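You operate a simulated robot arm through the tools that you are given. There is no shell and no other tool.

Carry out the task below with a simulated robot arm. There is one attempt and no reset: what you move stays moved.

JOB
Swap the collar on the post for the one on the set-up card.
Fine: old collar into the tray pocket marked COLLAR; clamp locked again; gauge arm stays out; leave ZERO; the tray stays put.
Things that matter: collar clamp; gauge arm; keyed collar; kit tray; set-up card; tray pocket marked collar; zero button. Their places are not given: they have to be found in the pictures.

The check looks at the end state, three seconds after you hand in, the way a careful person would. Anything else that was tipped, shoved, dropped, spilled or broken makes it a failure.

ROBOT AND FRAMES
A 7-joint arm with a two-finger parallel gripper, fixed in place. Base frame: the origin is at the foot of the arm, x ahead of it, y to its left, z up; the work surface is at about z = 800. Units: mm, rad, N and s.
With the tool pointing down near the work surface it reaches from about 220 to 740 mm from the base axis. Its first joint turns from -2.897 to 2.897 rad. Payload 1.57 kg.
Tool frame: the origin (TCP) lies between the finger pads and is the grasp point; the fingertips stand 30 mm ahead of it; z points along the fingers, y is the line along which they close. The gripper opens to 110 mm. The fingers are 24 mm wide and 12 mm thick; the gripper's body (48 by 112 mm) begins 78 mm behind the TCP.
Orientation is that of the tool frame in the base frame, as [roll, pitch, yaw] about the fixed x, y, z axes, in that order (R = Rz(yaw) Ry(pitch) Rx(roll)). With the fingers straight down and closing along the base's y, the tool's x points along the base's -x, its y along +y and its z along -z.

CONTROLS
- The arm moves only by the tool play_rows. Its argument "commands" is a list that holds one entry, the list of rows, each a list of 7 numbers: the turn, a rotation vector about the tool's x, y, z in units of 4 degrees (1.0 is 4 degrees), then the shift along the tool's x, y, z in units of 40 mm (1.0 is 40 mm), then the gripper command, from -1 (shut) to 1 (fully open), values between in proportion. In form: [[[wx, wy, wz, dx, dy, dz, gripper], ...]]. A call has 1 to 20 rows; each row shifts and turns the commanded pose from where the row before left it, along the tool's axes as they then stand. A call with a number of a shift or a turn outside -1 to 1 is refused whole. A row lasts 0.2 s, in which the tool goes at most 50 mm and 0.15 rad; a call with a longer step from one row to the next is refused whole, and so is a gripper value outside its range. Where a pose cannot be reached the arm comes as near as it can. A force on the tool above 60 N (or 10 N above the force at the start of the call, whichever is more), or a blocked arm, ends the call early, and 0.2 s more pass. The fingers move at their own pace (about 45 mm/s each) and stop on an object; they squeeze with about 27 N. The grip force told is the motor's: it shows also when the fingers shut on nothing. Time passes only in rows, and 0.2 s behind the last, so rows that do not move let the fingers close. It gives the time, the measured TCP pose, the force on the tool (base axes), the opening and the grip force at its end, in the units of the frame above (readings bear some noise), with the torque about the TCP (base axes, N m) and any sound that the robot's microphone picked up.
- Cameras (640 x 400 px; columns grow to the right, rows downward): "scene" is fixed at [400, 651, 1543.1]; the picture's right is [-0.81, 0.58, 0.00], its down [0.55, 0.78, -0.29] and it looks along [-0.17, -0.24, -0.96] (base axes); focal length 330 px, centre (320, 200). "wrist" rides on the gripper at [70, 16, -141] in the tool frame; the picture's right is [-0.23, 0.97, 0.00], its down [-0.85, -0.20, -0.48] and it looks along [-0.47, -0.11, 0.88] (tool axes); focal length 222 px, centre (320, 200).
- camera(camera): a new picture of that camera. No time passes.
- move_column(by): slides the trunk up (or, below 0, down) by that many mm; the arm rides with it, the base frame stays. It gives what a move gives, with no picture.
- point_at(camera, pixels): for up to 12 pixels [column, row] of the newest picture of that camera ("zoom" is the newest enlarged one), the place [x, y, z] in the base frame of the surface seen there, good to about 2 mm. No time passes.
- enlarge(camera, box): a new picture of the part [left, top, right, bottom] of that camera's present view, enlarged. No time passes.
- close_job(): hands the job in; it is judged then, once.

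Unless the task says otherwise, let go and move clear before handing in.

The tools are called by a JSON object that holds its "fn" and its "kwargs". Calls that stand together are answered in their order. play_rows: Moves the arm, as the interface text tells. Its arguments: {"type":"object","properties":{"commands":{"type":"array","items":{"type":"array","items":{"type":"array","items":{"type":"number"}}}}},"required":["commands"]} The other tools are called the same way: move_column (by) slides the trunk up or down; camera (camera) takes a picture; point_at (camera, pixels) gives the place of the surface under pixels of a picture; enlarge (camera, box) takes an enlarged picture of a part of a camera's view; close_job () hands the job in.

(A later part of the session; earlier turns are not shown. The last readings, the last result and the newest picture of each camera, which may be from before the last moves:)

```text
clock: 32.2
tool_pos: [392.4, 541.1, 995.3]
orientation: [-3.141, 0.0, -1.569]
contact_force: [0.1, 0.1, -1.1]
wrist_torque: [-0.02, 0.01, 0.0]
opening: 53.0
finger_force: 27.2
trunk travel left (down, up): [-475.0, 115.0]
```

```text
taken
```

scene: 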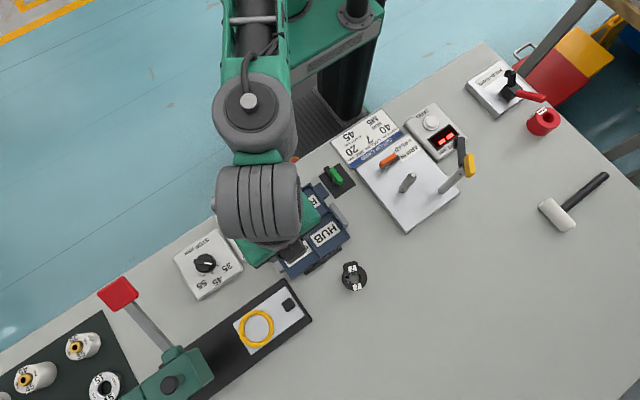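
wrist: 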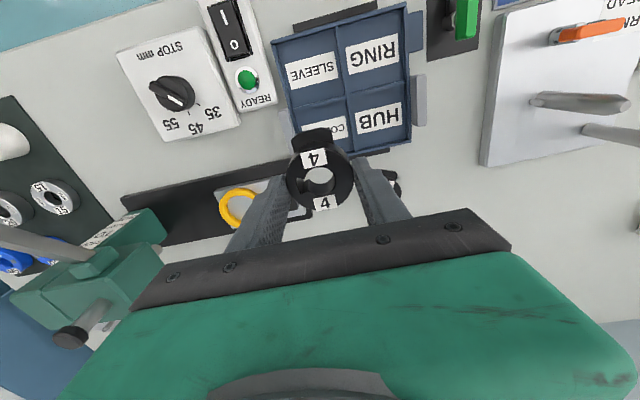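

Collar 4 is held over the tray at (391,541,995). I'll turn the tool 90° so the fingers close along y, clear of the tray's grey side handle.

{"fn": "play_rows", "kwargs": {"commands": [[[0, 0, 1, 0, 0, 0, -1], [0, 0, 1, 0, 0, 0, -1], [0, 0, 1, 0, 0, 0, -1], [0, 0, 1, 0, 0, 0, -1], [0, 0, 1, 0, 0, 0, -1], [0, 0, 1, 0, 0, 0, -1], [0, 0, 1, 0, 0, 0, -1], [0, 0, 1, 0, 0, 0, -1], [0, 0, 1, 0, 0, 0, -1], [0, 0, 1, 0, 0, 0, -1], [0, 0, 1, 0, 0, 0, -1], [0, 0, 1, 0, 0, 0, -1], [0, 0, 1, 0, 0, 0, -1], [0, 0, 1, 0, 0, 0, -1], [0, 0, 1, 0, 0, 0, -1], [0, 0, 1, 0, 0, 0, -1], [0, 0, 1, 0, 0, 0, -1], [0, 0, 1, 0, 0, 0, -1], [0, 0, 1, 0, 0, 0, -1], [0, 0, 1, 0, 0, 0, -1]]]}}

{"fn": "play_rows", "kwargs": {"commands": [[[0, 0, 1, 0, 0, 0, -1], [0, 0, 1, 0, 0, 0, -1], [0, 0, 0.5, 0, 0, 0, -1], [0, 0, 0, 0, 0, 0.7, -1], [0, 0, 0, 0, 0, 0.7, -1], [0, 0, 0, 0, 0, 0.5, -1], [0, 0, 0, 0, 0, 0, -1]]]}}

{"fn": "camera", "kwargs": {"camera": "wrist"}}

{"fn": "camera", "kwargs": {"camera": "scene"}}

```text
clock: 36.4
tool_pos: [389.9, 540.9, 994.9]
orientation: [3.141, -0.001, -2.969]
contact_force: [0.6, -0.1, -1.3]
wrist_torque: [-0.01, 0.0, 0.0]
opening: 53.1
finger_force: 26.9
trunk travel left (down, up): [-475.0, 115.0]
```

```text
clock: 38.0
tool_pos: [389.5, 540.1, 919.7]
orientation: [-3.141, 0.001, 3.141]
contact_force: [0.1, -0.1, -0.7]
wrist_torque: [-0.01, 0.04, 0.0]
opening: 53.3
finger_force: 27.0
trunk travel left (down, up): [-475.0, 115.0]
```

```text
taken
```

wrist: 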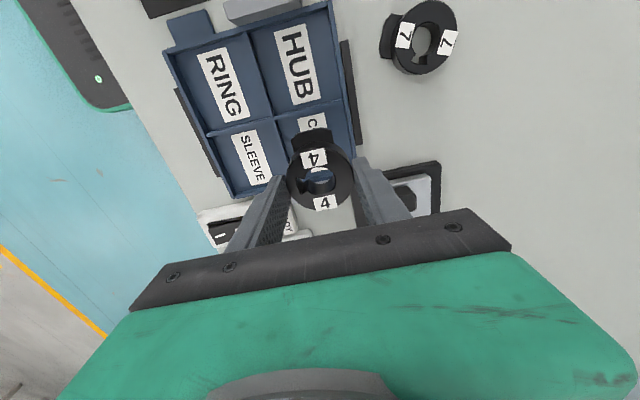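

```text
taken
```

scene: 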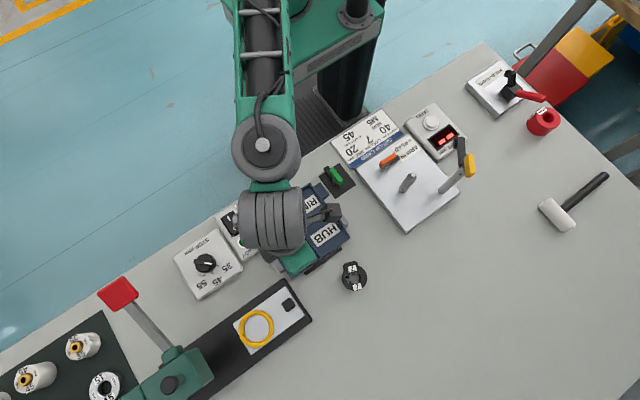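

Collar 4 hangs over the COLLAR pocket with its tab toward -x. I'll zoom on the wrist view and measure pocket edges against the collar before lowering.

{"fn": "enlarge", "kwargs": {"camera": "wrist", "box": [230, 90, 400, 220]}}

```text
3.08 times, centred on (315, 155) of wrist
```

zoom: 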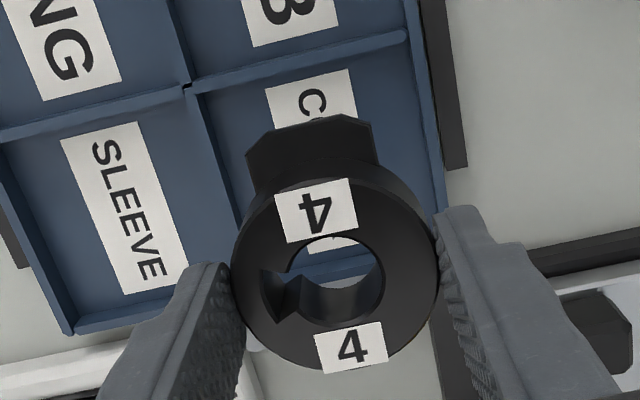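

{"fn": "point_at", "kwargs": {"camera": "zoom", "pixels": [[187, 88], [300, 62], [405, 35], [440, 190], [215, 160], [195, 100], [195, 82], [310, 120], [255, 175], [372, 160], [316, 212], [350, 347]]}}

{"fn": "point_at", "kwargs": {"camera": "zoom", "pixels": [[335, 270], [350, 265], [230, 190], [428, 150], [408, 52], [300, 75], [335, 118], [250, 150], [340, 295], [235, 260], [437, 260], [330, 165]]}}

```text
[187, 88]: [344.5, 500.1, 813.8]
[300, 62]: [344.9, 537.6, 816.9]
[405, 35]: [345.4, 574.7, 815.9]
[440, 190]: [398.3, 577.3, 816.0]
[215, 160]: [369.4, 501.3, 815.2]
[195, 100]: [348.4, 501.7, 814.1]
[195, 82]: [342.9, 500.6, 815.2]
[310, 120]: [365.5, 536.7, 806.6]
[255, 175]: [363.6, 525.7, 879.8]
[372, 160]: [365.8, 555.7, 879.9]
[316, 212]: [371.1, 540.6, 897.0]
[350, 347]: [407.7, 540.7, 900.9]
```

```text
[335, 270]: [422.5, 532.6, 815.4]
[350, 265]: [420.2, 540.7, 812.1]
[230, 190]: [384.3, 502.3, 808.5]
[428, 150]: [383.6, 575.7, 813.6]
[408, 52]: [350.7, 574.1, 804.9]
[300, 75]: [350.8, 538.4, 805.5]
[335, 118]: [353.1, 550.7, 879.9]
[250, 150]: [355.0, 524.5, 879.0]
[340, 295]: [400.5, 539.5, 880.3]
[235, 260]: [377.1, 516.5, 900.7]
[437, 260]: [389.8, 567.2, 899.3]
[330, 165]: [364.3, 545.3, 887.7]
```

The collar's centre is at (389.4,540.7) and the pocket interior spans about x 347–418.5, y 503.5–575.5, so it fits with a 1 mm shift. I'll lower it in, ending with small steps.

{"fn": "play_rows", "kwargs": {"commands": [[[0, 0, 0, 0.03, 0.0, 0.5, -1], [0, 0, 0, 0, 0, 0.5, -1], [0, 0, 0, 0, 0, 0.4, -1], [0, 0, 0, 0, 0, 0.15, -1], [0, 0, 0, 0, 0, 0.05, -1], [0, 0, 0, 0, 0, 0, -1]]]}}

{"fn": "enlarge", "kwargs": {"camera": "wrist", "box": [230, 90, 400, 220]}}

{"fn": "enlarge", "kwargs": {"camera": "scene", "box": [240, 170, 360, 290]}}

```text
clock: 39.4
tool_pos: [387.8, 539.5, 854.5]
orientation: [-3.14, 0.001, -3.141]
contact_force: [-0.6, 0.9, -1.4]
wrist_torque: [0.02, -0.01, -0.01]
opening: 53.1
finger_force: 27.5
trunk travel left (down, up): [-475.0, 115.0]
```

```text
3.08 times, centred on (315, 155) of wrist
```

zoom: 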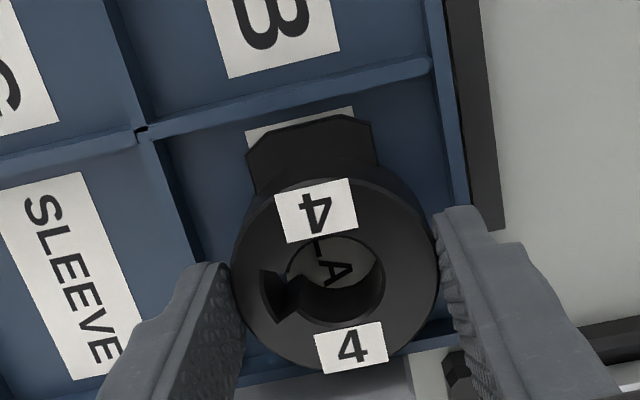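

```text
3.33 times, centred on (300, 230) of scene
```

zoom: 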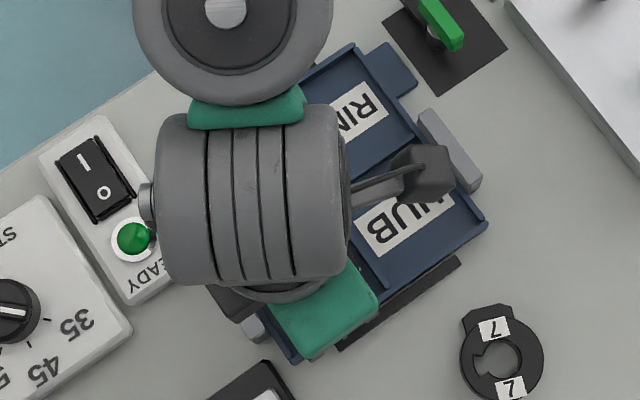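

The collar is inside the pocket walls and about 5 mm above the floor. I'll creep down 1 mm per row until it touches.

{"fn": "play_rows", "kwargs": {"commands": [[[0, 0, 0, 0, 0, 0.025, -1], [0, 0, 0, 0, 0, 0.025, -1], [0, 0, 0, 0, 0, 0.025, -1], [0, 0, 0, 0, 0, 0, -1]]]}}

```text
clock: 40.4
tool_pos: [388.3, 541.1, 851.8]
orientation: [3.14, 0.0, 3.141]
contact_force: [0.3, -1.1, -1.4]
wrist_torque: [-0.01, -0.03, 0.03]
opening: 53.0
finger_force: 26.9
trunk travel left (down, up): [-475.0, 115.0]
```

{"fn": "play_rows", "kwargs": {"commands": [[[0, 0, 0, 0, 0, 0.025, -1], [0, 0, 0, 0, 0, 0, -1]]]}}

{"fn": "play_rows", "kwargs": {"commands": [[[0, 0, 0, 0, 0, 0.025, -1], [0, 0, 0, 0, 0, 0, -1]]]}}

```text
clock: 41.0
tool_pos: [388.1, 541.3, 850.7]
orientation: [-3.141, 0.001, 3.141]
contact_force: [-0.2, -0.4, -0.6]
wrist_torque: [-0.01, -0.01, 0.04]
opening: 53.1
finger_force: 26.9
trunk travel left (down, up): [-475.0, 115.0]
```

```text
clock: 41.6
tool_pos: [387.6, 539.1, 850.5]
orientation: [3.141, 0.0, 3.141]
contact_force: [-0.6, -1.6, -1.8]
wrist_torque: [-0.01, 0.0, 0.0]
opening: 53.2
finger_force: 26.6
trunk travel left (down, up): [-475.0, 115.0]
```

No touch-down force yet at TCP z≈849–850 (tips ≈819, above the 815–816 walls). I'll go one more millimetre at a time.

{"fn": "play_rows", "kwargs": {"commands": [[[0, 0, 0, 0, 0, 0.02, -1], [0, 0, 0, 0, 0, 0, -1]]]}}

{"fn": "enlarge", "kwargs": {"camera": "wrist", "box": [230, 90, 400, 220]}}

```text
clock: 42.2
tool_pos: [388.1, 540.8, 848.7]
orientation: [3.141, -0.001, -3.141]
contact_force: [-0.3, -0.3, -1.4]
wrist_torque: [-0.01, 0.04, 0.0]
opening: 53.1
finger_force: 26.7
trunk travel left (down, up): [-475.0, 115.0]
```

```text
3.08 times, centred on (315, 155) of wrist
```

zoom: 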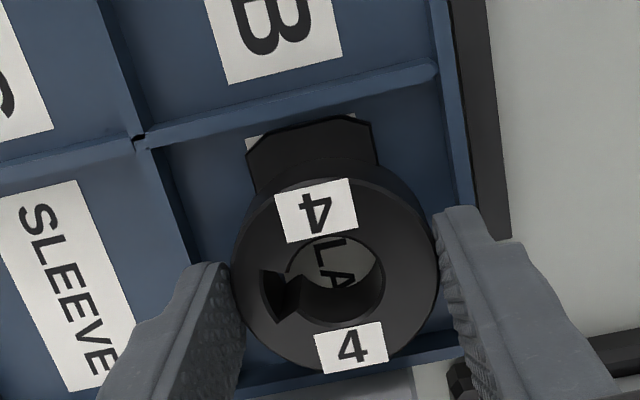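

{"fn": "point_at", "kwargs": {"camera": "zoom", "pixels": [[316, 212], [350, 347], [250, 150], [335, 118], [270, 125], [405, 120], [340, 265], [455, 100], [300, 105], [185, 210], [440, 230], [225, 270]]}}

```text
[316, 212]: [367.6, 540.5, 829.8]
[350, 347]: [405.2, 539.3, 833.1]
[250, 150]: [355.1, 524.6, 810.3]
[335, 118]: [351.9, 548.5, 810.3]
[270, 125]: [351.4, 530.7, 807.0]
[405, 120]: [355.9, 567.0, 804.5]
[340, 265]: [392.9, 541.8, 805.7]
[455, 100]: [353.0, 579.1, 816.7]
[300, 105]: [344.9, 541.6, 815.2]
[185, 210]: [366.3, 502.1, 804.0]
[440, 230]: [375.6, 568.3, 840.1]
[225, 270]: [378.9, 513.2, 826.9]
```

The collar's tab top reads 810.3, i.e. its underside is practically on the 805 floor, and the tips are above the walls. I'll open the fingers slightly and see.

{"fn": "play_rows", "kwargs": {"commands": [[[0, 0, 0, 0, 0, 0, 0.1], [0, 0, 0, 0, 0, 0, 0.15], [0, 0, 0, 0, 0, 0, 0.15], [0, 0, 0, 0, 0, -0.15, 0.15], [0, 0, 0, 0, 0, -0.5, 0.15], [0, 0, 0, 0, 0, -0.9, 0.15], [0, 0, 0, 0, 0, -0.9, 0.15], [0, 0, 0, 0, 0, 0, 0.15]]]}}

{"fn": "camera", "kwargs": {"camera": "wrist"}}

{"fn": "enlarge", "kwargs": {"camera": "wrist", "box": [220, 60, 420, 220]}}

```text
clock: 44.0
tool_pos: [387.5, 540.5, 948.8]
orientation: [3.141, -0.001, 3.141]
contact_force: [0.4, 0.0, 0.0]
wrist_torque: [0.02, 0.0, -0.02]
opening: 63.5
finger_force: 0.1
trunk travel left (down, up): [-475.0, 115.0]
```

```text
taken
```

wrist: 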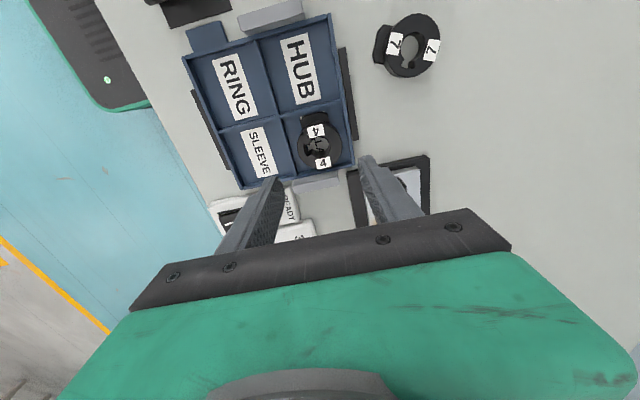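

```text
2.50 times, centred on (320, 140) of wrist
```

zoom: 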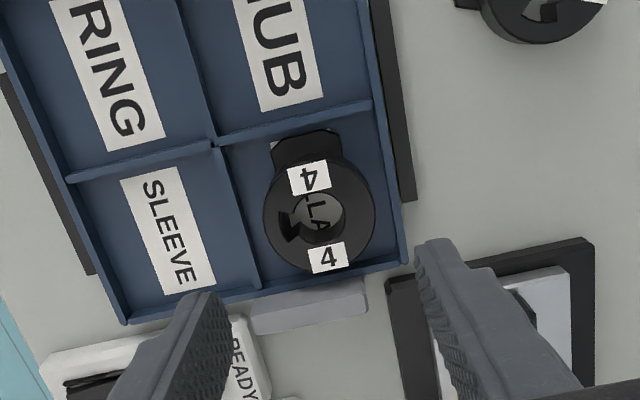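

Collar 4 sits flat in the COLLAR pocket. Now I'll measure collar 7's centre and orientation from this view (around (408,45)).

{"fn": "enlarge", "kwargs": {"camera": "wrist", "box": [360, 5, 450, 85]}}

```text
5.00 times, centred on (405, 45) of wrist
```

zoom: 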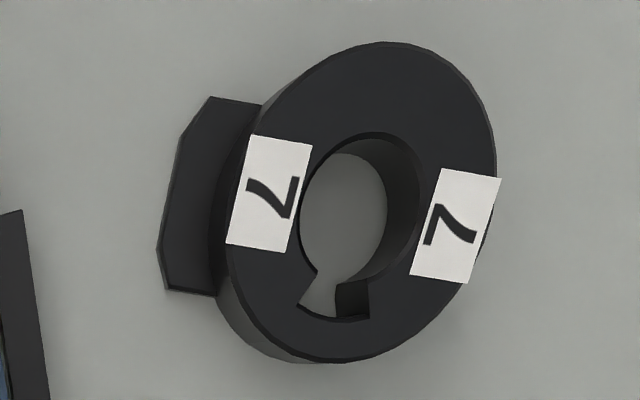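

I'll move above collar 7 and turn toward the estimated collar orientation, then measure it again from there.

{"fn": "play_rows", "kwargs": {"commands": [[[0, 0, 0, 0.475, 0.721, 0, 0.4], [0, 0, 0, 0.475, 0.721, 0, 0.4], [0, 0, 0, 0.475, 0.721, 0, 0.4], [0, 0, 0, 0.475, 0.721, 0, 0.4], [0, 0, -1, 0, 0, 0, 0.4], [0, 0, -1, 0, 0, 0, 0.4], [0, 0, -1, 0, 0, 0, 0.4], [0, 0, -1, 0, 0, 0, 0.4], [0, 0, -1, 0, 0, 0, 0.4], [0, 0, -1, 0, 0, 0, 0.4], [0, 0, -1, 0, 0, 0, 0.4], [0, 0, -1, 0, 0, 0, 0.4], [0, 0, -1, 0, 0, 0, 0.4], [0, 0, -1, 0, 0, 0, 0.4], [0, 0, -1, 0, 0, 0, 0.4], [0, 0, -1, 0, 0, 0, 0.4], [0, 0, -1, 0, 0, 0, 0.4], [0, 0, -1, 0, 0, 0, 0.4], [0, 0, -1, 0, 0, 0, 0.4], [0, 0, -1, 0, 0, 0, 0.4]]]}}

{"fn": "play_rows", "kwargs": {"commands": [[[0, 0, -1, 0, 0, 0, 0.4], [0, 0, -0.5, 0, 0, 0, 0.4], [0, 0, 0, 0, 0, 0, 0.4]]]}}

{"fn": "camera", "kwargs": {"camera": "wrist"}}

{"fn": "enlarge", "kwargs": {"camera": "wrist", "box": [260, 110, 390, 215]}}

```text
clock: 48.2
tool_pos: [316.6, 626.9, 944.7]
orientation: [-3.141, 0.001, -2.022]
contact_force: [0.4, 0.4, -0.3]
wrist_torque: [0.0, -0.03, 0.01]
opening: 76.8
finger_force: 0.0
out of reach, approached as far as the arm can: row 3, 4
trunk travel left (down, up): [-475.0, 115.0]
```

```text
clock: 49.0
tool_pos: [316.1, 626.7, 945.6]
orientation: [3.141, 0.001, -1.92]
contact_force: [-0.4, -0.2, -0.1]
wrist_torque: [0.01, 0.01, 0.01]
opening: 77.1
finger_force: 0.0
trunk travel left (down, up): [-475.0, 115.0]
```

```text
taken
```

wrist: 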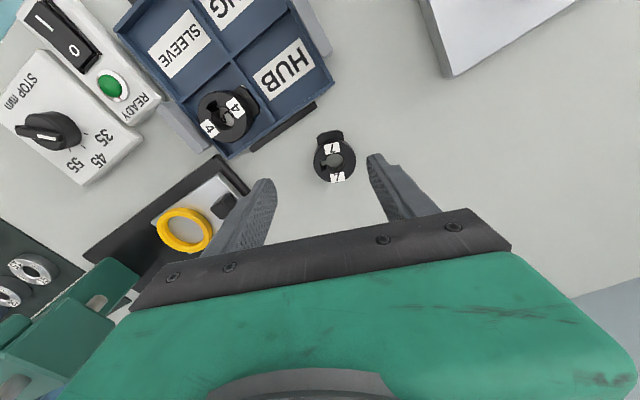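

```text
3.81 times, centred on (325, 162) of wrist
```

zoom: 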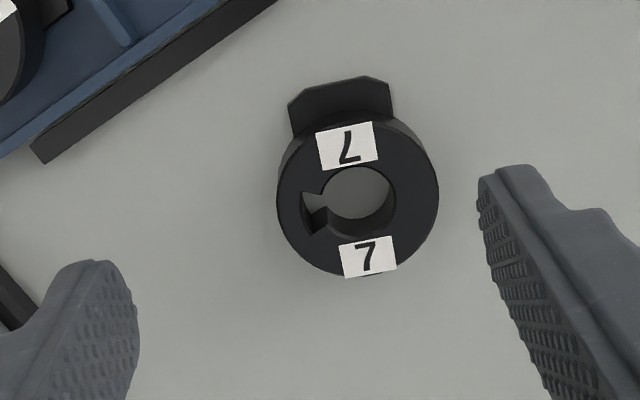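

The arm stopped at its reach limit (316,627) at this height; raising the trunk should give more reach here. First I'll measure collar 7 in this zoom.

{"fn": "point_at", "kwargs": {"camera": "zoom", "pixels": [[346, 145], [368, 257], [277, 195], [438, 185], [340, 85], [290, 105], [390, 85], [362, 190], [310, 205], [300, 240], [415, 240], [360, 275]]}}

{"fn": "move_column", "kwargs": {"by": 80}}

```text
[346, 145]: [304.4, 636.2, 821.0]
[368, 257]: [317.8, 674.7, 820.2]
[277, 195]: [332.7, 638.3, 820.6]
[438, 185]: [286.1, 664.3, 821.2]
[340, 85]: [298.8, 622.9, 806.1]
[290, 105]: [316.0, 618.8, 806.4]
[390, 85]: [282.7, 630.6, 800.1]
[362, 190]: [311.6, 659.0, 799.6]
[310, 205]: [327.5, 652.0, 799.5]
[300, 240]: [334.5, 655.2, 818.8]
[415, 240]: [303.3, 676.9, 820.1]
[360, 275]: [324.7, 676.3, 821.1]
```

```text
clock: 50.2
tool_pos: [315.8, 627.3, 1024.3]
orientation: [3.141, 0.0, -1.922]
contact_force: [-0.7, -0.2, 0.7]
wrist_torque: [-0.01, 0.0, 0.0]
opening: 77.0
finger_force: 0.0
trunk travel left (down, up): [-555.0, 35.0]
```

Collar 7's centre is near (311.5,655.5) and its tab is turned about -20°, matching my present tool yaw -1.92. I'll play a null row to see where the commanded pose stands after the trunk lift.

{"fn": "play_rows", "kwargs": {"commands": [[[0, 0, 0, 0, 0, 0, 0.4], [0, 0, 0, 0, 0, 0, 0.4]]]}}

```text
clock: 50.8
tool_pos: [316.3, 626.5, 1025.0]
orientation: [-3.14, 0.0, -1.922]
contact_force: [0.1, 0.5, -0.1]
wrist_torque: [0.03, 0.0, 0.05]
opening: 76.7
finger_force: 0.1
trunk travel left (down, up): [-555.0, 35.0]
```

The commanded pose is where the arm actually is. I'll go down 80 mm and across to above collar 7.

{"fn": "play_rows", "kwargs": {"commands": [[[0, 0, 0, 0, 0, 0.8, 0.4], [0, 0, 0, 0, 0, 0.8, 0.4], [0, 0, 0, -0.316, 0.177, 0.2, 0.4], [0, 0, 0, -0.316, 0.177, 0.2, 0.4], [0, 0, 0, 0, 0, 0, 0.4]]]}}

{"fn": "camera", "kwargs": {"camera": "wrist"}}

{"fn": "enlarge", "kwargs": {"camera": "wrist", "box": [250, 100, 390, 220]}}

```text
clock: 52.0
tool_pos: [308.2, 641.2, 949.0]
orientation: [3.141, 0.0, -1.919]
contact_force: [-0.2, 0.1, -1.2]
wrist_torque: [0.01, 0.0, 0.0]
opening: 77.0
finger_force: 0.1
out of reach, approached as far as the arm can: row 3, 4
trunk travel left (down, up): [-555.0, 35.0]
```

```text
taken
```

wrist: 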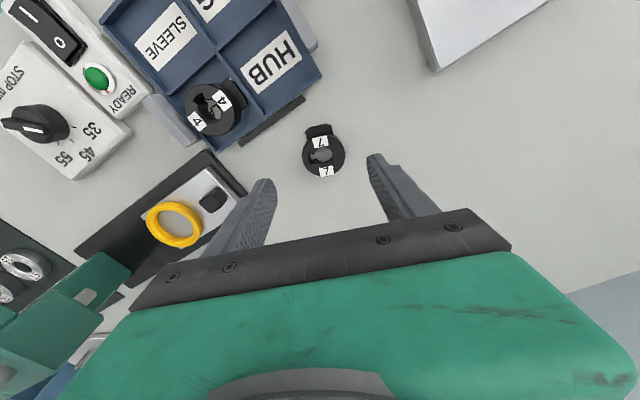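

```text
3.33 times, centred on (320, 160) of wrist
```

zoom: 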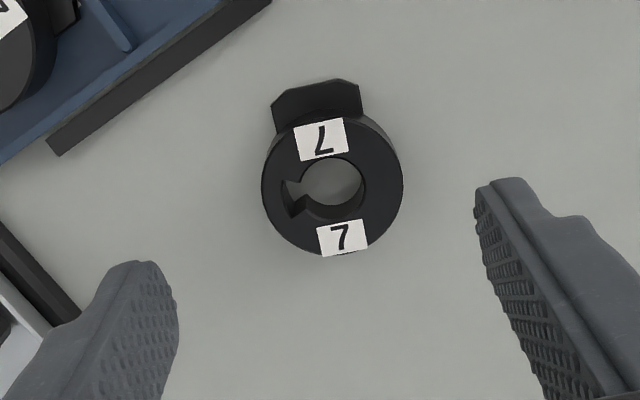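

The arm reaches only (308,641) at this height (radius 711). Reach near the surface is said to be 740, so I'll re-measure the collar from here and then descend with tips still above the collar before approaching.

{"fn": "point_at", "kwargs": {"camera": "zoom", "pixels": [[321, 139], [342, 238], [262, 185], [403, 185], [335, 83], [272, 100], [360, 85], [345, 180], [290, 195], [280, 225], [385, 225], [338, 255]]}}

{"fn": "play_rows", "kwargs": {"commands": [[[0, 0, 0, 0, 0, 0.6, 0.4], [0, 0, 0, 0, 0, 0.6, 0.4], [0, 0, 0, 0, 0, 0.4, 0.4], [0, 0, 0, 0, 0, 0, 0.4]]]}}

```text
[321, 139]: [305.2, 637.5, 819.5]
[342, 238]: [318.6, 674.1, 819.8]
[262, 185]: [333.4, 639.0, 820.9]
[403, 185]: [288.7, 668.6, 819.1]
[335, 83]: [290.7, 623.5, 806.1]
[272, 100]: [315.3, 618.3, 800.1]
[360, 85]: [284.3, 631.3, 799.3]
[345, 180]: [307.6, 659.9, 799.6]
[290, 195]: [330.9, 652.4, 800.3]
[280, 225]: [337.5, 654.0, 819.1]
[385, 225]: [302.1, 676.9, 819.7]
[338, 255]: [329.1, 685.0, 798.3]
```

```text
clock: 53.0
tool_pos: [306.8, 639.6, 884.6]
orientation: [-3.14, 0.0, -1.921]
contact_force: [-0.4, -0.5, 0.1]
wrist_torque: [0.0, 0.02, 0.01]
opening: 77.3
finger_force: 0.0
trunk travel left (down, up): [-555.0, 35.0]
```

Collar 7 centre is (311.9,655.8) with its tab turned -20°. I'll try the approach at this lower height.

{"fn": "play_rows", "kwargs": {"commands": [[[0, 0, 0, -0.2, 0.015, 0, 0.4], [0, 0, 0, -0.2, 0.015, 0, 0.4], [0, 0, 0, 0, 0, 0, 0.4]]]}}

```text
clock: 53.8
tool_pos: [309.0, 643.5, 885.5]
orientation: [3.141, -0.001, -1.919]
contact_force: [0.8, 0.5, -0.6]
wrist_torque: [-0.01, 0.03, 0.0]
opening: 77.2
finger_force: 0.1
out of reach, approached as far as the arm can: row 1, 2
trunk travel left (down, up): [-555.0, 35.0]
```

It advanced a few mm more, to (309,643.5). I'll repeat with small outward steps to see whether it keeps progressing.

{"fn": "play_rows", "kwargs": {"commands": [[[0, 0, 0, -0.05, 0, 0, 0.4], [0, 0, 0, -0.05, 0, 0, 0.4], [0, 0, 0, -0.05, 0, 0, 0.4], [0, 0, 0, -0.05, 0, 0, 0.4], [0, 0, 0, -0.05, 0, 0, 0.4], [0, 0, 0, -0.05, 0, 0, 0.4]]]}}

```text
clock: 55.2
tool_pos: [308.7, 643.5, 884.3]
orientation: [-3.141, 0.0, -1.919]
contact_force: [0.7, -0.5, -0.8]
wrist_torque: [-0.01, -0.01, 0.0]
opening: 77.3
finger_force: 0.1
out of reach, approached as far as the arm can: row 2, 4, 6
trunk travel left (down, up): [-555.0, 35.0]
```

It holds at radius ≈714. I'll look at the arm's posture in the scene to see whether another wrist configuration would reach further.

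{"fn": "camera", "kwargs": {"camera": "scene"}}

{"fn": "enlarge", "kwargs": {"camera": "scene", "box": [180, 0, 440, 320]}}

```text
taken
```

scene: 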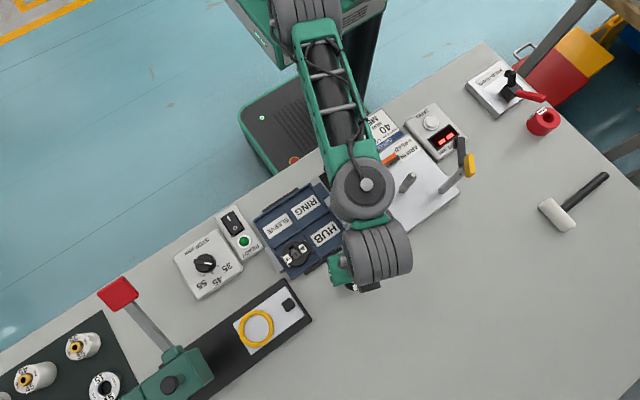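

```text
1.25 times, centred on (310, 160) of scene
```

zoom: 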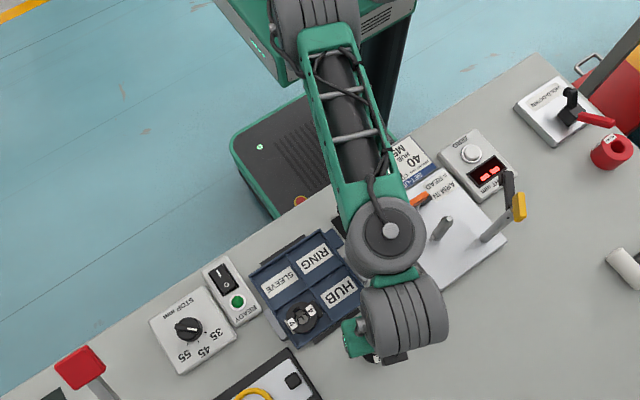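

{"fn": "point_at", "kwargs": {"camera": "scene", "pixels": [[300, 10], [320, 30], [335, 90], [350, 140], [365, 185], [360, 215], [375, 250], [345, 275], [365, 285], [395, 250], [345, 190], [385, 190]]}}

```text
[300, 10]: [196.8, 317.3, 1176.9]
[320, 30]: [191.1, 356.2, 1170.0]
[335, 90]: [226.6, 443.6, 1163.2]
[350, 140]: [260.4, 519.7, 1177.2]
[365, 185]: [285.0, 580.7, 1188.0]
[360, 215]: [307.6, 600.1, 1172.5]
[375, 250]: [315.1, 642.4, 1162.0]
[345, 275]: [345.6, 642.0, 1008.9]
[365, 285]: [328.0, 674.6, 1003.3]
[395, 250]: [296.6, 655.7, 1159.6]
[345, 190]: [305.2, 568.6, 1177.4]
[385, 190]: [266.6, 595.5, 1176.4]
```

The arm is stretched straight out, so 714 mm is its tool-down limit; collar 7 is at 726 mm. A 5° tilt about the closing axis (pads stay flat on the collar's sides) moves the wrist inward about 20 mm and gives the missing reach, so I'll tilt and then approach.

{"fn": "play_rows", "kwargs": {"commands": [[[0, -1, 0, 0, 0, 0, 0.4], [0, -0.25, 0, 0, 0, 0, 0.4], [0, 0, 0, 0, 0, 0, 0.4]]]}}

```text
clock: 56.0
tool_pos: [310.0, 643.2, 885.3]
orientation: [3.139, 0.082, -1.922]
contact_force: [1.0, 0.0, -0.2]
wrist_torque: [0.03, 0.01, -0.01]
opening: 76.8
finger_force: 0.0
trunk travel left (down, up): [-555.0, 35.0]
```

Tilt is 0.082 rad. Now the approach to the collar's centre at this height.

{"fn": "play_rows", "kwargs": {"commands": [[[0, 0, 0, -0.157, 0.025, 0.014, 0.4], [0, 0, 0, -0.157, 0.026, 0.013, 0.4], [0, 0, 0, 0, 0, 0, 0.4]]]}}

{"fn": "camera", "kwargs": {"camera": "wrist"}}

{"fn": "enlarge", "kwargs": {"camera": "wrist", "box": [250, 100, 390, 220]}}

```text
clock: 56.8
tool_pos: [310.3, 656.1, 884.7]
orientation: [3.14, 0.087, -1.923]
contact_force: [-0.6, 0.0, 0.6]
wrist_torque: [-0.01, -0.01, 0.01]
opening: 77.1
finger_force: 0.0
trunk travel left (down, up): [-555.0, 35.0]
```

```text
taken
```

wrist: 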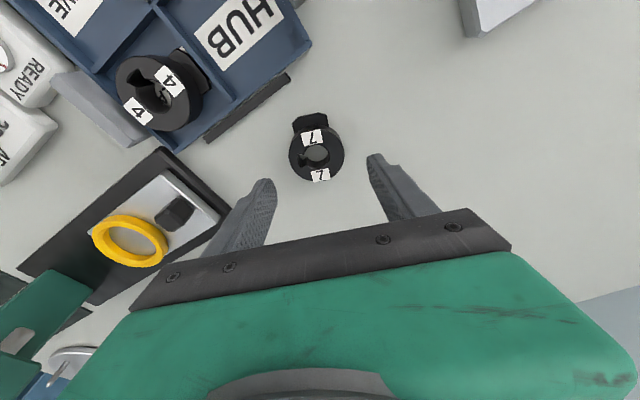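

```text
3.33 times, centred on (320, 160) of wrist
```

zoom: 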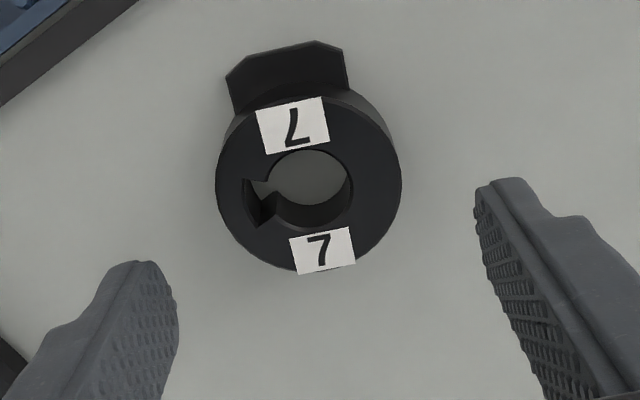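

Now the target radius is reached: TCP (310.3,656.1). I'll re-measure collar 7 from this closer view.

{"fn": "point_at", "kwargs": {"camera": "zoom", "pixels": [[292, 125], [322, 250], [217, 175], [401, 175], [232, 80], [344, 55], [315, 43], [310, 175], [250, 200], [230, 230], [385, 225], [305, 272]]}}

{"fn": "point_at", "kwargs": {"camera": "zoom", "pixels": [[257, 112], [322, 98], [328, 142], [264, 155], [290, 239], [349, 228], [355, 262], [298, 273], [270, 175], [350, 185], [308, 150], [310, 227]]}}

```text
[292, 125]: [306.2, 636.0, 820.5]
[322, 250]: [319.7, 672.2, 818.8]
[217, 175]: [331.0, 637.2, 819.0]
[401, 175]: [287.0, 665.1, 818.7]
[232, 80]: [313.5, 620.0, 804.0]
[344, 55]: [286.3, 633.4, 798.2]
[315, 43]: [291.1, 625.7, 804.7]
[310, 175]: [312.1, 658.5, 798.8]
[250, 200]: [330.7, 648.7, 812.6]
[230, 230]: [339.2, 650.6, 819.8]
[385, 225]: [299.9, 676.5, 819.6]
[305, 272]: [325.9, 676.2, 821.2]
```

```text
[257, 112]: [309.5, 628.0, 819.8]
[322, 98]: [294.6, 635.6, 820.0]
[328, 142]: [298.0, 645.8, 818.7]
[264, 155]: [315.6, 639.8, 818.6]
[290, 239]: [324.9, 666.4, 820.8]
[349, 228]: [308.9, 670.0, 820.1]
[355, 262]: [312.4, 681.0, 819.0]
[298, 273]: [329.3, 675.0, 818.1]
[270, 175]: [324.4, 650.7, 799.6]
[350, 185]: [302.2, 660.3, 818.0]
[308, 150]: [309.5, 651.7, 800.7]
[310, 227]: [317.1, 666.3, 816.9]
```

Collar 7 is centred at about (311.7,655.5) with its axis turned 20°, so the tool is lined up. I'll descend vertically to grip height (TCP z≈836.5).

{"fn": "play_rows", "kwargs": {"commands": [[[0, 0, 0, 0.0352, 0, 0.4027, 0.4], [0, 0, 0, 0.0352, 0, 0.4027, 0.4], [0, 0, 0, 0.0176, 0, 0.2013, 0.4], [0, 0, 0, 0, 0, 0, 0.4]]]}}

{"fn": "enlarge", "kwargs": {"camera": "wrist", "box": [240, 100, 400, 230]}}

```text
clock: 57.8
tool_pos: [308.6, 657.3, 844.7]
orientation: [3.141, 0.087, -1.921]
contact_force: [-0.9, -0.4, -0.5]
wrist_torque: [-0.02, -0.02, 0.01]
opening: 77.1
finger_force: 0.1
trunk travel left (down, up): [-555.0, 35.0]
```

```text
3.08 times, centred on (320, 165) of wrist
```

zoom: 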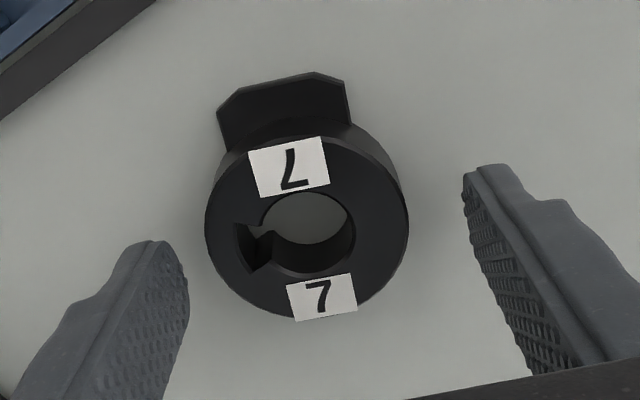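

The collar sits about 3 mm toward the left finger (collar centre px ≈307 in the zoom versus finger midpoint). I'll shift 2.8 mm that way and finish the descent.

{"fn": "play_rows", "kwargs": {"commands": [[[0, 0, 0, 0, -0.07, 0, 0.4], [0, 0, 0, 0.009, 0, 0.102, 0.4], [0, 0, 0, 0.009, 0, 0.102, 0.4], [0, 0, 0, 0, 0, 0, 0.4]]]}}

{"fn": "enlarge", "kwargs": {"camera": "wrist", "box": [240, 100, 400, 230]}}

{"fn": "enlarge", "kwargs": {"camera": "scene", "box": [310, 220, 420, 310]}}

```text
clock: 58.8
tool_pos: [314.2, 654.9, 836.0]
orientation: [3.141, 0.087, -1.922]
contact_force: [0.2, 0.5, 0.2]
wrist_torque: [0.01, 0.04, 0.01]
opening: 77.1
finger_force: 0.2
trunk travel left (down, up): [-555.0, 35.0]
```

```text
3.08 times, centred on (320, 165) of wrist
```

zoom: 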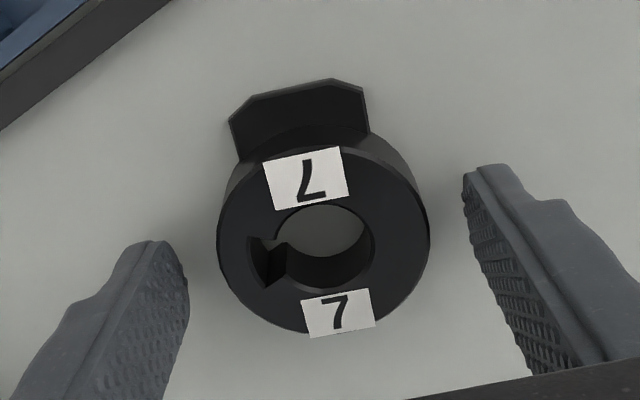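

```text
4.44 times, centred on (365, 265) of scene
```

zoom: 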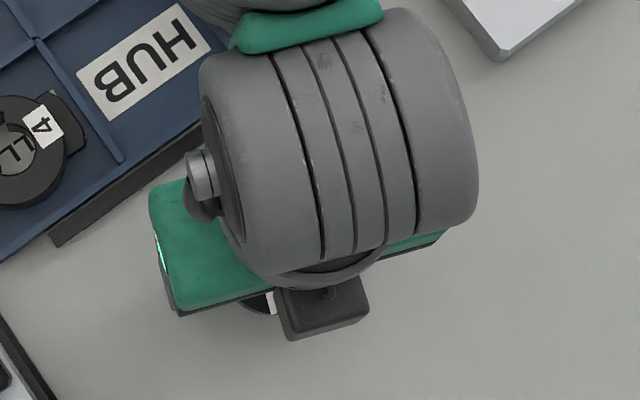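

The collar is now centred between the fingers (px 322 of the zoom). I'll close on it.

{"fn": "play_rows", "kwargs": {"commands": [[[0, 0, 0, 0, 0, 0, 0.1], [0, 0, 0, 0, 0, 0, -0.1], [0, 0, 0, 0, 0, 0, -1], [0, 0, 0, 0, 0, 0, -1], [0, 0, 0, 0, 0, 0, -1]]]}}

{"fn": "enlarge", "kwargs": {"camera": "wrist", "box": [240, 100, 400, 230]}}

```text
clock: 60.0
tool_pos: [313.7, 654.6, 836.1]
orientation: [-3.14, 0.089, -1.92]
contact_force: [0.4, 0.6, 1.1]
wrist_torque: [0.01, 0.04, -0.01]
opening: 53.1
finger_force: 27.4
trunk travel left (down, up): [-555.0, 35.0]
```

```text
3.08 times, centred on (320, 165) of wrist
```

zoom: 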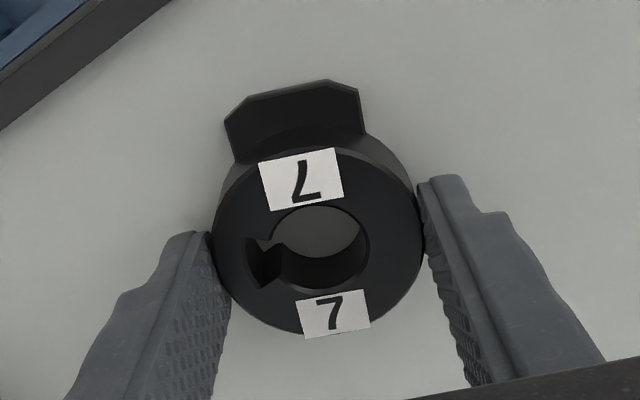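

Collar 7 is gripped at 53.1 mm, and its label/tab alignment to the fingers matches how collar 4 was held. I'll lift it vertically a little and check.

{"fn": "play_rows", "kwargs": {"commands": [[[0, 0, 0, -0.0262, 0, -0.299, -1], [0, 0, 0, -0.0262, 0, -0.299, -1], [0, 0, 0, -0.0349, 0, -0.3985, -1], [0, 0, 0, 0, 0, 0, -1]]]}}

{"fn": "camera", "kwargs": {"camera": "wrist"}}

```text
clock: 61.0
tool_pos: [312.9, 655.0, 876.2]
orientation: [-3.14, 0.085, -1.92]
contact_force: [-0.2, -0.2, -1.4]
wrist_torque: [0.02, 0.0, -0.01]
opening: 52.9
finger_force: 26.9
trunk travel left (down, up): [-555.0, 35.0]
```

```text
taken
```

wrist: 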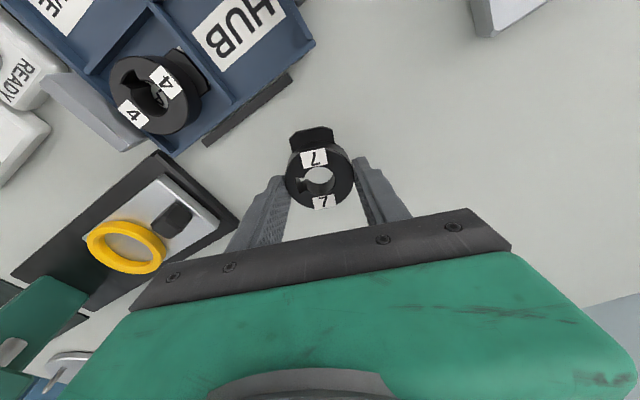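

Collar 7 hangs level. I'll bring it inward and up (above the post height), then turn +20° about the vertical so its tab points to -y.

{"fn": "play_rows", "kwargs": {"commands": [[[0, 0, 0, 0.429, 0.31, -0.6025, -1], [0, 0, 0, 0.429, 0.31, -0.6025, -1], [0, 0, 0, 0.429, 0.31, -0.6025, -1], [0, 0, 0, 0.429, 0.31, -0.6025, -1], [0, 0, 0, 0, 0, 0, -1], [-0.0872, 0, -0.9962, 0, 0, 0, -1], [-0.0872, 0, -0.9962, 0, 0, 0, -1], [-0.0872, 0, -0.9962, 0, 0, 0, -1], [-0.0872, 0, -0.9962, 0, 0, 0, -1], [-0.0872, 0, -0.9962, 0, 0, 0, -1], [0, 0, 0, 0, 0, 0, -1]]]}}

{"fn": "camera", "kwargs": {"camera": "wrist"}}

```text
clock: 63.4
tool_pos: [244.4, 611.3, 966.6]
orientation: [3.141, 0.086, -1.569]
contact_force: [0.8, -0.9, -1.7]
wrist_torque: [0.0, -0.02, 0.02]
opening: 53.0
finger_force: 26.7
out of reach, approached as far as the arm can: row 4
trunk travel left (down, up): [-555.0, 35.0]
```

```text
taken
```

wrist: 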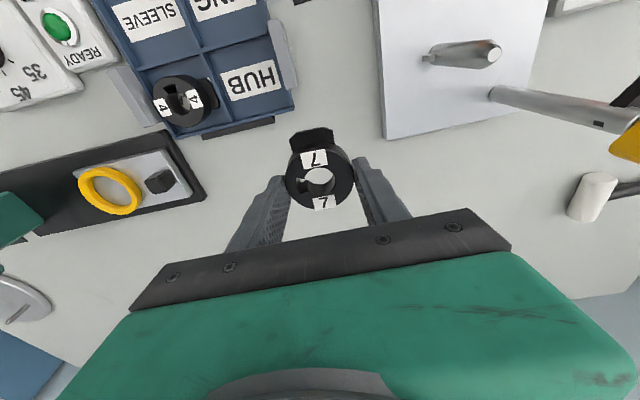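

The pose is now (244,611,966.6), yaw -1.569, still level-tilted. I'll carry the collar over to above the post, with its underside about 20 mm above the post top.

{"fn": "play_rows", "kwargs": {"commands": [[[0, 0, 0, 0.3157, 0.8975, -0.0276, -1], [0, 0, 0, 0.3157, 0.8975, -0.0276, -1], [0, 0, 0, 0.3157, 0.8975, -0.0276, -1], [0, 0, 0, 0, 0, 0, -1]]]}}

{"fn": "camera", "kwargs": {"camera": "wrist"}}

{"fn": "camera", "kwargs": {"camera": "scene"}}

```text
clock: 64.4
tool_pos: [148.0, 632.4, 968.7]
orientation: [-3.14, 0.084, -1.573]
contact_force: [-0.8, 0.5, -0.8]
wrist_torque: [-0.03, -0.04, 0.01]
opening: 52.8
finger_force: 26.7
out of reach, approached as far as the arm can: row 1, 2, 3
trunk travel left (down, up): [-555.0, 35.0]
```

```text
taken
```

wrist: 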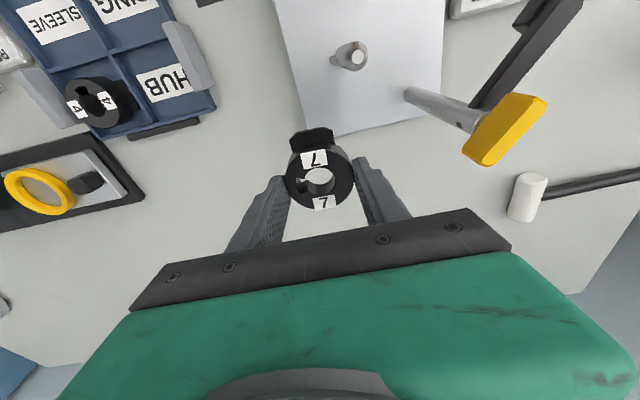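

```text
taken
```

scene: 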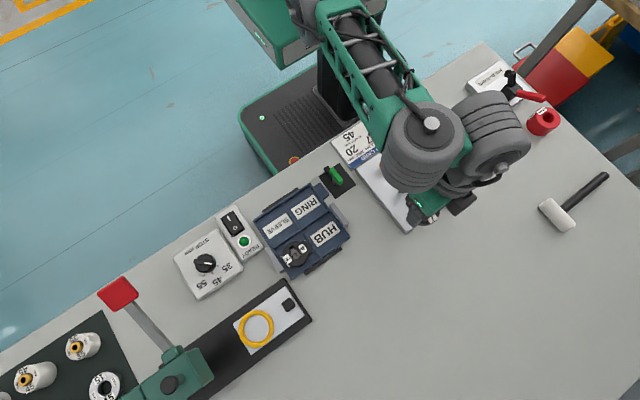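

The arm could not follow: it went to (148,632) instead of (101,561), with the wrist folded oddly near the gauge arm. No contact force shows; before anything else I'll check the arm's geometry and the gauge arm's state.

{"fn": "point_at", "kwargs": {"camera": "scene", "pixels": [[330, 10], [350, 40], [380, 70], [400, 110], [430, 125], [405, 160], [470, 125], [500, 130], [502, 168], [460, 190], [455, 205], [425, 205]]}}

{"fn": "point_at", "kwargs": {"camera": "wrist", "pixels": [[415, 93], [440, 107], [465, 120], [475, 155], [505, 130], [540, 100], [490, 100], [530, 50], [570, 8], [350, 55], [357, 55], [337, 58]]}}

{"fn": "enlarge", "kwargs": {"camera": "scene", "box": [370, 60, 560, 240]}}

```text
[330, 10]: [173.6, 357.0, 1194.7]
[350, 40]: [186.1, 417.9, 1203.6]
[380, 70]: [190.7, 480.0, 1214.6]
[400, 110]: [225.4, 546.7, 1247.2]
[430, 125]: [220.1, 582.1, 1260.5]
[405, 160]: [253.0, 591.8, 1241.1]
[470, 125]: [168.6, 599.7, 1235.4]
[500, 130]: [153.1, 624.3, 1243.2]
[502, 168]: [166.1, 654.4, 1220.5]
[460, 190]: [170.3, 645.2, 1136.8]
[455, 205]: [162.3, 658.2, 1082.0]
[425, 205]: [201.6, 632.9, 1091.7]
```

```text
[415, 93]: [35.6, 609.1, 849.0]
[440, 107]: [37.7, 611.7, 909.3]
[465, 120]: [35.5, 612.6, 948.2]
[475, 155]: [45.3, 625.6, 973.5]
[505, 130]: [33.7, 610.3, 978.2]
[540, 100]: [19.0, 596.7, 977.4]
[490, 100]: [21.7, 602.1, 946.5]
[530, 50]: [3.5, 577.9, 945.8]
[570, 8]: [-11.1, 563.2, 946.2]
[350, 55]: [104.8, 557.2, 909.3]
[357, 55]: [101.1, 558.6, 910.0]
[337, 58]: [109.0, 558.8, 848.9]
```

```text
2.22 times, centred on (465, 150) of scene
```

zoom: 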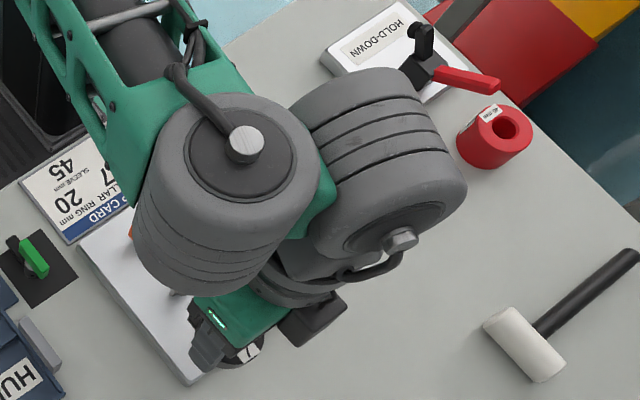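

The gauge arm is unmoved (handle still at (34,610,978)). I'll back off toward +x, away from the gauge, by reversing the last move.

{"fn": "play_rows", "kwargs": {"commands": [[[0, 0, 0, 0.1, -0.8, -0.009, -1], [0, 0, 0, 0.1, -0.8, -0.009, -1], [0, 0, 0, 0.1, -0.8, -0.009, -1], [0, 0, 0, 0, 0, 0, -1]]]}}

{"fn": "camera", "kwargs": {"camera": "scene"}}

```text
clock: 65.4
tool_pos: [245.1, 621.4, 967.9]
orientation: [3.141, 0.087, -1.57]
contact_force: [1.1, 0.7, -1.9]
wrist_torque: [0.01, -0.01, -0.02]
opening: 53.2
finger_force: 27.3
trunk travel left (down, up): [-555.0, 35.0]
```

```text
taken
```

scene: 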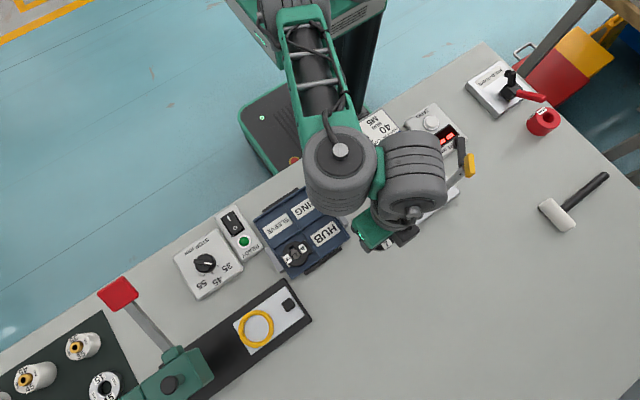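

It followed without trouble. I'll measure the joints' positions to understand why inward motion fails.

{"fn": "point_at", "kwargs": {"camera": "scene", "pixels": [[340, 150], [335, 200], [305, 150], [375, 155], [415, 150], [415, 212], [385, 165], [300, 15], [310, 60], [325, 110], [270, 5], [300, 0]]}}

{"fn": "enlarge", "kwargs": {"camera": "scene", "box": [220, 0, 470, 260]}}

```text
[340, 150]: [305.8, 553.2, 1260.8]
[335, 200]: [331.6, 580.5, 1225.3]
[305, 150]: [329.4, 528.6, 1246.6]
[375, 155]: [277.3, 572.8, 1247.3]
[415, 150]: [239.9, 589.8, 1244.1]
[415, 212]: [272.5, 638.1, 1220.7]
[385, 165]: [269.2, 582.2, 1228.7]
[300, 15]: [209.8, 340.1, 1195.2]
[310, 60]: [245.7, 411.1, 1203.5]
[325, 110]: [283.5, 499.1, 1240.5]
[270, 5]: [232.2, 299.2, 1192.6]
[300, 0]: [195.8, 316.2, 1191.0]
```

```text
1.54 times, centred on (345, 130) of scene
```

zoom: 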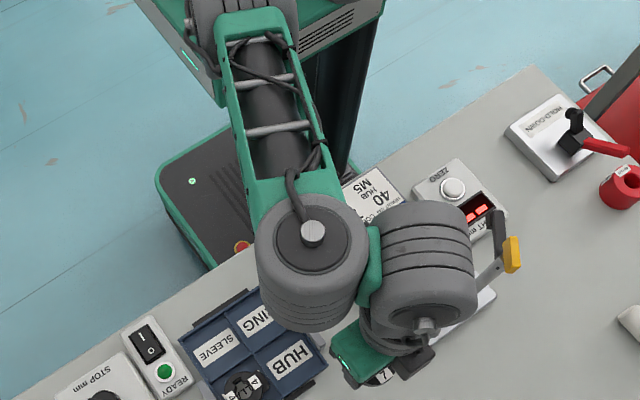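

The forearm now rises from the elbow (elbow z≈1145, wrist z≈1200): lifting while stretched has bent the elbow backward to its stop, which blocks inward motion. I'll stretch out again at this height, then move down, which should bend the elbow the proper way.

{"fn": "play_rows", "kwargs": {"commands": [[[0, 0, 0, -0.463, -0.1835, 0.0405, -1], [0, 0, 0, -0.463, -0.1835, 0.0405, -1], [0, 0, 0, 0.0436, 0, 0.498, -1], [0, 0, 0, 0.0436, 0, 0.498, -1], [0, 0, 0, 0, 0, 0, -1]]]}}

{"fn": "camera", "kwargs": {"camera": "scene"}}

```text
clock: 66.6
tool_pos: [261.1, 656.4, 928.3]
orientation: [3.141, 0.087, -1.574]
contact_force: [0.0, -0.7, -1.0]
wrist_torque: [0.0, 0.03, 0.0]
opening: 53.2
finger_force: 27.2
trunk travel left (down, up): [-555.0, 35.0]
```

```text
taken
```

scene: 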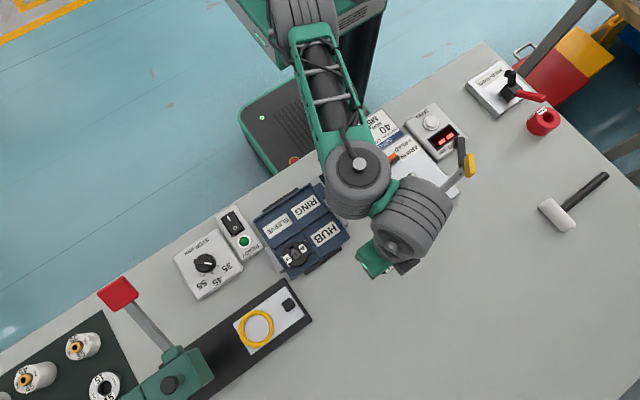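

It moved without flags to (261,656,928). I'll go down further and outward a bit, then check the elbow and wrist heights.

{"fn": "play_rows", "kwargs": {"commands": [[[0, 0, 0, 0.0436, 0, 0.498, -1], [0, 0, 0, 0.0436, 0, 0.498, -1], [0, 0, 0, -0.35, -0.14, 0.03, -1], [0, 0, 0, 0, 0, 0, -1]]]}}

{"fn": "camera", "kwargs": {"camera": "scene"}}

```text
clock: 67.6
tool_pos: [265.6, 671.9, 889.4]
orientation: [3.141, 0.085, -1.572]
contact_force: [-1.3, -0.1, -1.0]
wrist_torque: [-0.01, -0.04, -0.03]
opening: 53.2
finger_force: 26.8
trunk travel left (down, up): [-555.0, 35.0]
```

```text
taken
```

scene: 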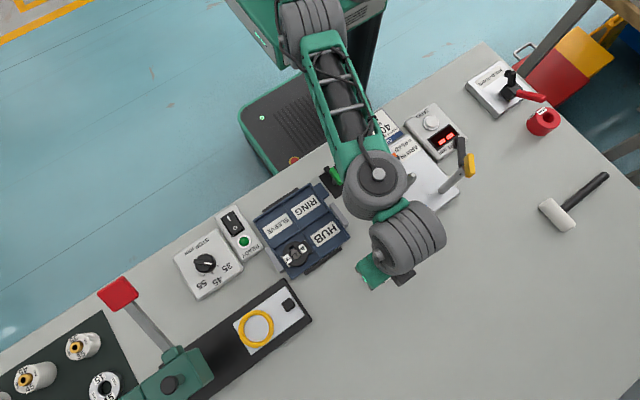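

{"fn": "point_at", "kwargs": {"camera": "scene", "pixels": [[378, 173], [320, 10], [325, 45], [340, 95], [355, 145], [300, 5], [415, 225], [375, 250], [345, 180], [405, 185]]}}

```text
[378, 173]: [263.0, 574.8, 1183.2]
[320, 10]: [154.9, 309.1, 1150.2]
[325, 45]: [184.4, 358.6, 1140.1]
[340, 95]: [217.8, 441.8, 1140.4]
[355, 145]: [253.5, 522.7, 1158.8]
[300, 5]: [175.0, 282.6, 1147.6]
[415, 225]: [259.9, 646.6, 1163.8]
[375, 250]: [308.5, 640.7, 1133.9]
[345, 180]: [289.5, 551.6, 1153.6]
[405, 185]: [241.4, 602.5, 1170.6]
```

The elbow (z≈1150) is still below the shoulder–wrist line. I'll raise the trunk by its last 35 mm (gives room to move down), then stretch fully outward and then move down.

{"fn": "move_column", "kwargs": {"by": 34}}

{"fn": "play_rows", "kwargs": {"commands": [[[0, 0, 0, -0.3, -0.4, 0.026, -1], [0, 0, 0, -0.3, -0.3, 0.026, -1], [0, 0, 0, -0.3, 0, 0.026, -1], [0, 0, 0, 0, 0, 0, -1]]]}}

```text
clock: 68.3
tool_pos: [265.6, 672.3, 922.0]
orientation: [-3.141, 0.086, -1.572]
contact_force: [0.2, 0.4, -1.5]
wrist_torque: [0.01, -0.01, -0.04]
opening: 53.2
finger_force: 26.8
trunk travel left (down, up): [-589.0, 1.0]
```

```text
clock: 69.3
tool_pos: [287.0, 671.7, 922.6]
orientation: [-3.142, 0.088, -1.572]
contact_force: [-0.6, -0.1, -1.1]
wrist_torque: [-0.03, 0.01, 0.01]
opening: 53.1
finger_force: 27.0
out of reach, approached as far as the arm can: row 1, 2, 3
trunk travel left (down, up): [-589.0, 1.0]
```

Now stretched at radius 730. I'll move down while drawing slightly inward so that the elbow flexes the right way.

{"fn": "play_rows", "kwargs": {"commands": [[[0, 0, 0, 0.216, 0.0786, 0.3575, -1], [0, 0, 0, 0.216, 0.0786, 0.3575, -1], [0, 0, 0, 0.216, 0.0786, 0.3575, -1], [0, 0, 0, 0.216, 0.0786, 0.3575, -1], [0, 0, 0, 0, 0, 0, -1]]]}}

{"fn": "camera", "kwargs": {"camera": "scene"}}

{"fn": "point_at", "kwargs": {"camera": "scene", "pixels": [[320, 10], [325, 45], [340, 95], [355, 145], [300, 5], [375, 175], [310, 30]]}}

```text
clock: 70.5
tool_pos: [276.9, 662.9, 867.4]
orientation: [3.112, 0.089, -1.577]
contact_force: [0.2, 0.2, -1.0]
wrist_torque: [-0.01, -0.03, 0.0]
opening: 53.0
finger_force: 27.0
out of reach, approached as far as the arm can: row 4
trunk travel left (down, up): [-589.0, 1.0]
```

```text
taken
```

scene: 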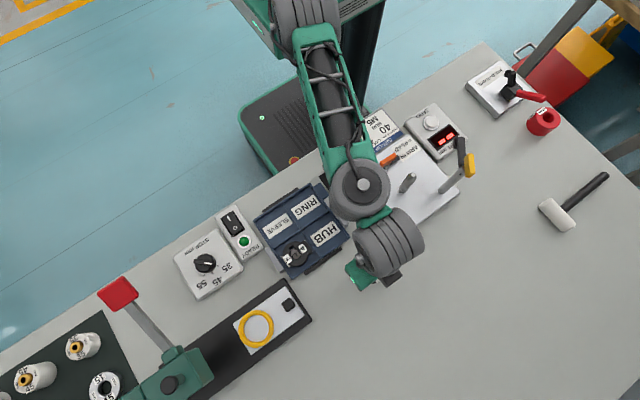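

```text
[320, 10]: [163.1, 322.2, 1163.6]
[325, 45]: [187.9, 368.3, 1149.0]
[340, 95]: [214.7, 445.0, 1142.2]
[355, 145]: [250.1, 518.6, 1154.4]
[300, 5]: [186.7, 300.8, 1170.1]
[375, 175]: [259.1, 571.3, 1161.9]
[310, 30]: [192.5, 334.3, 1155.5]
```

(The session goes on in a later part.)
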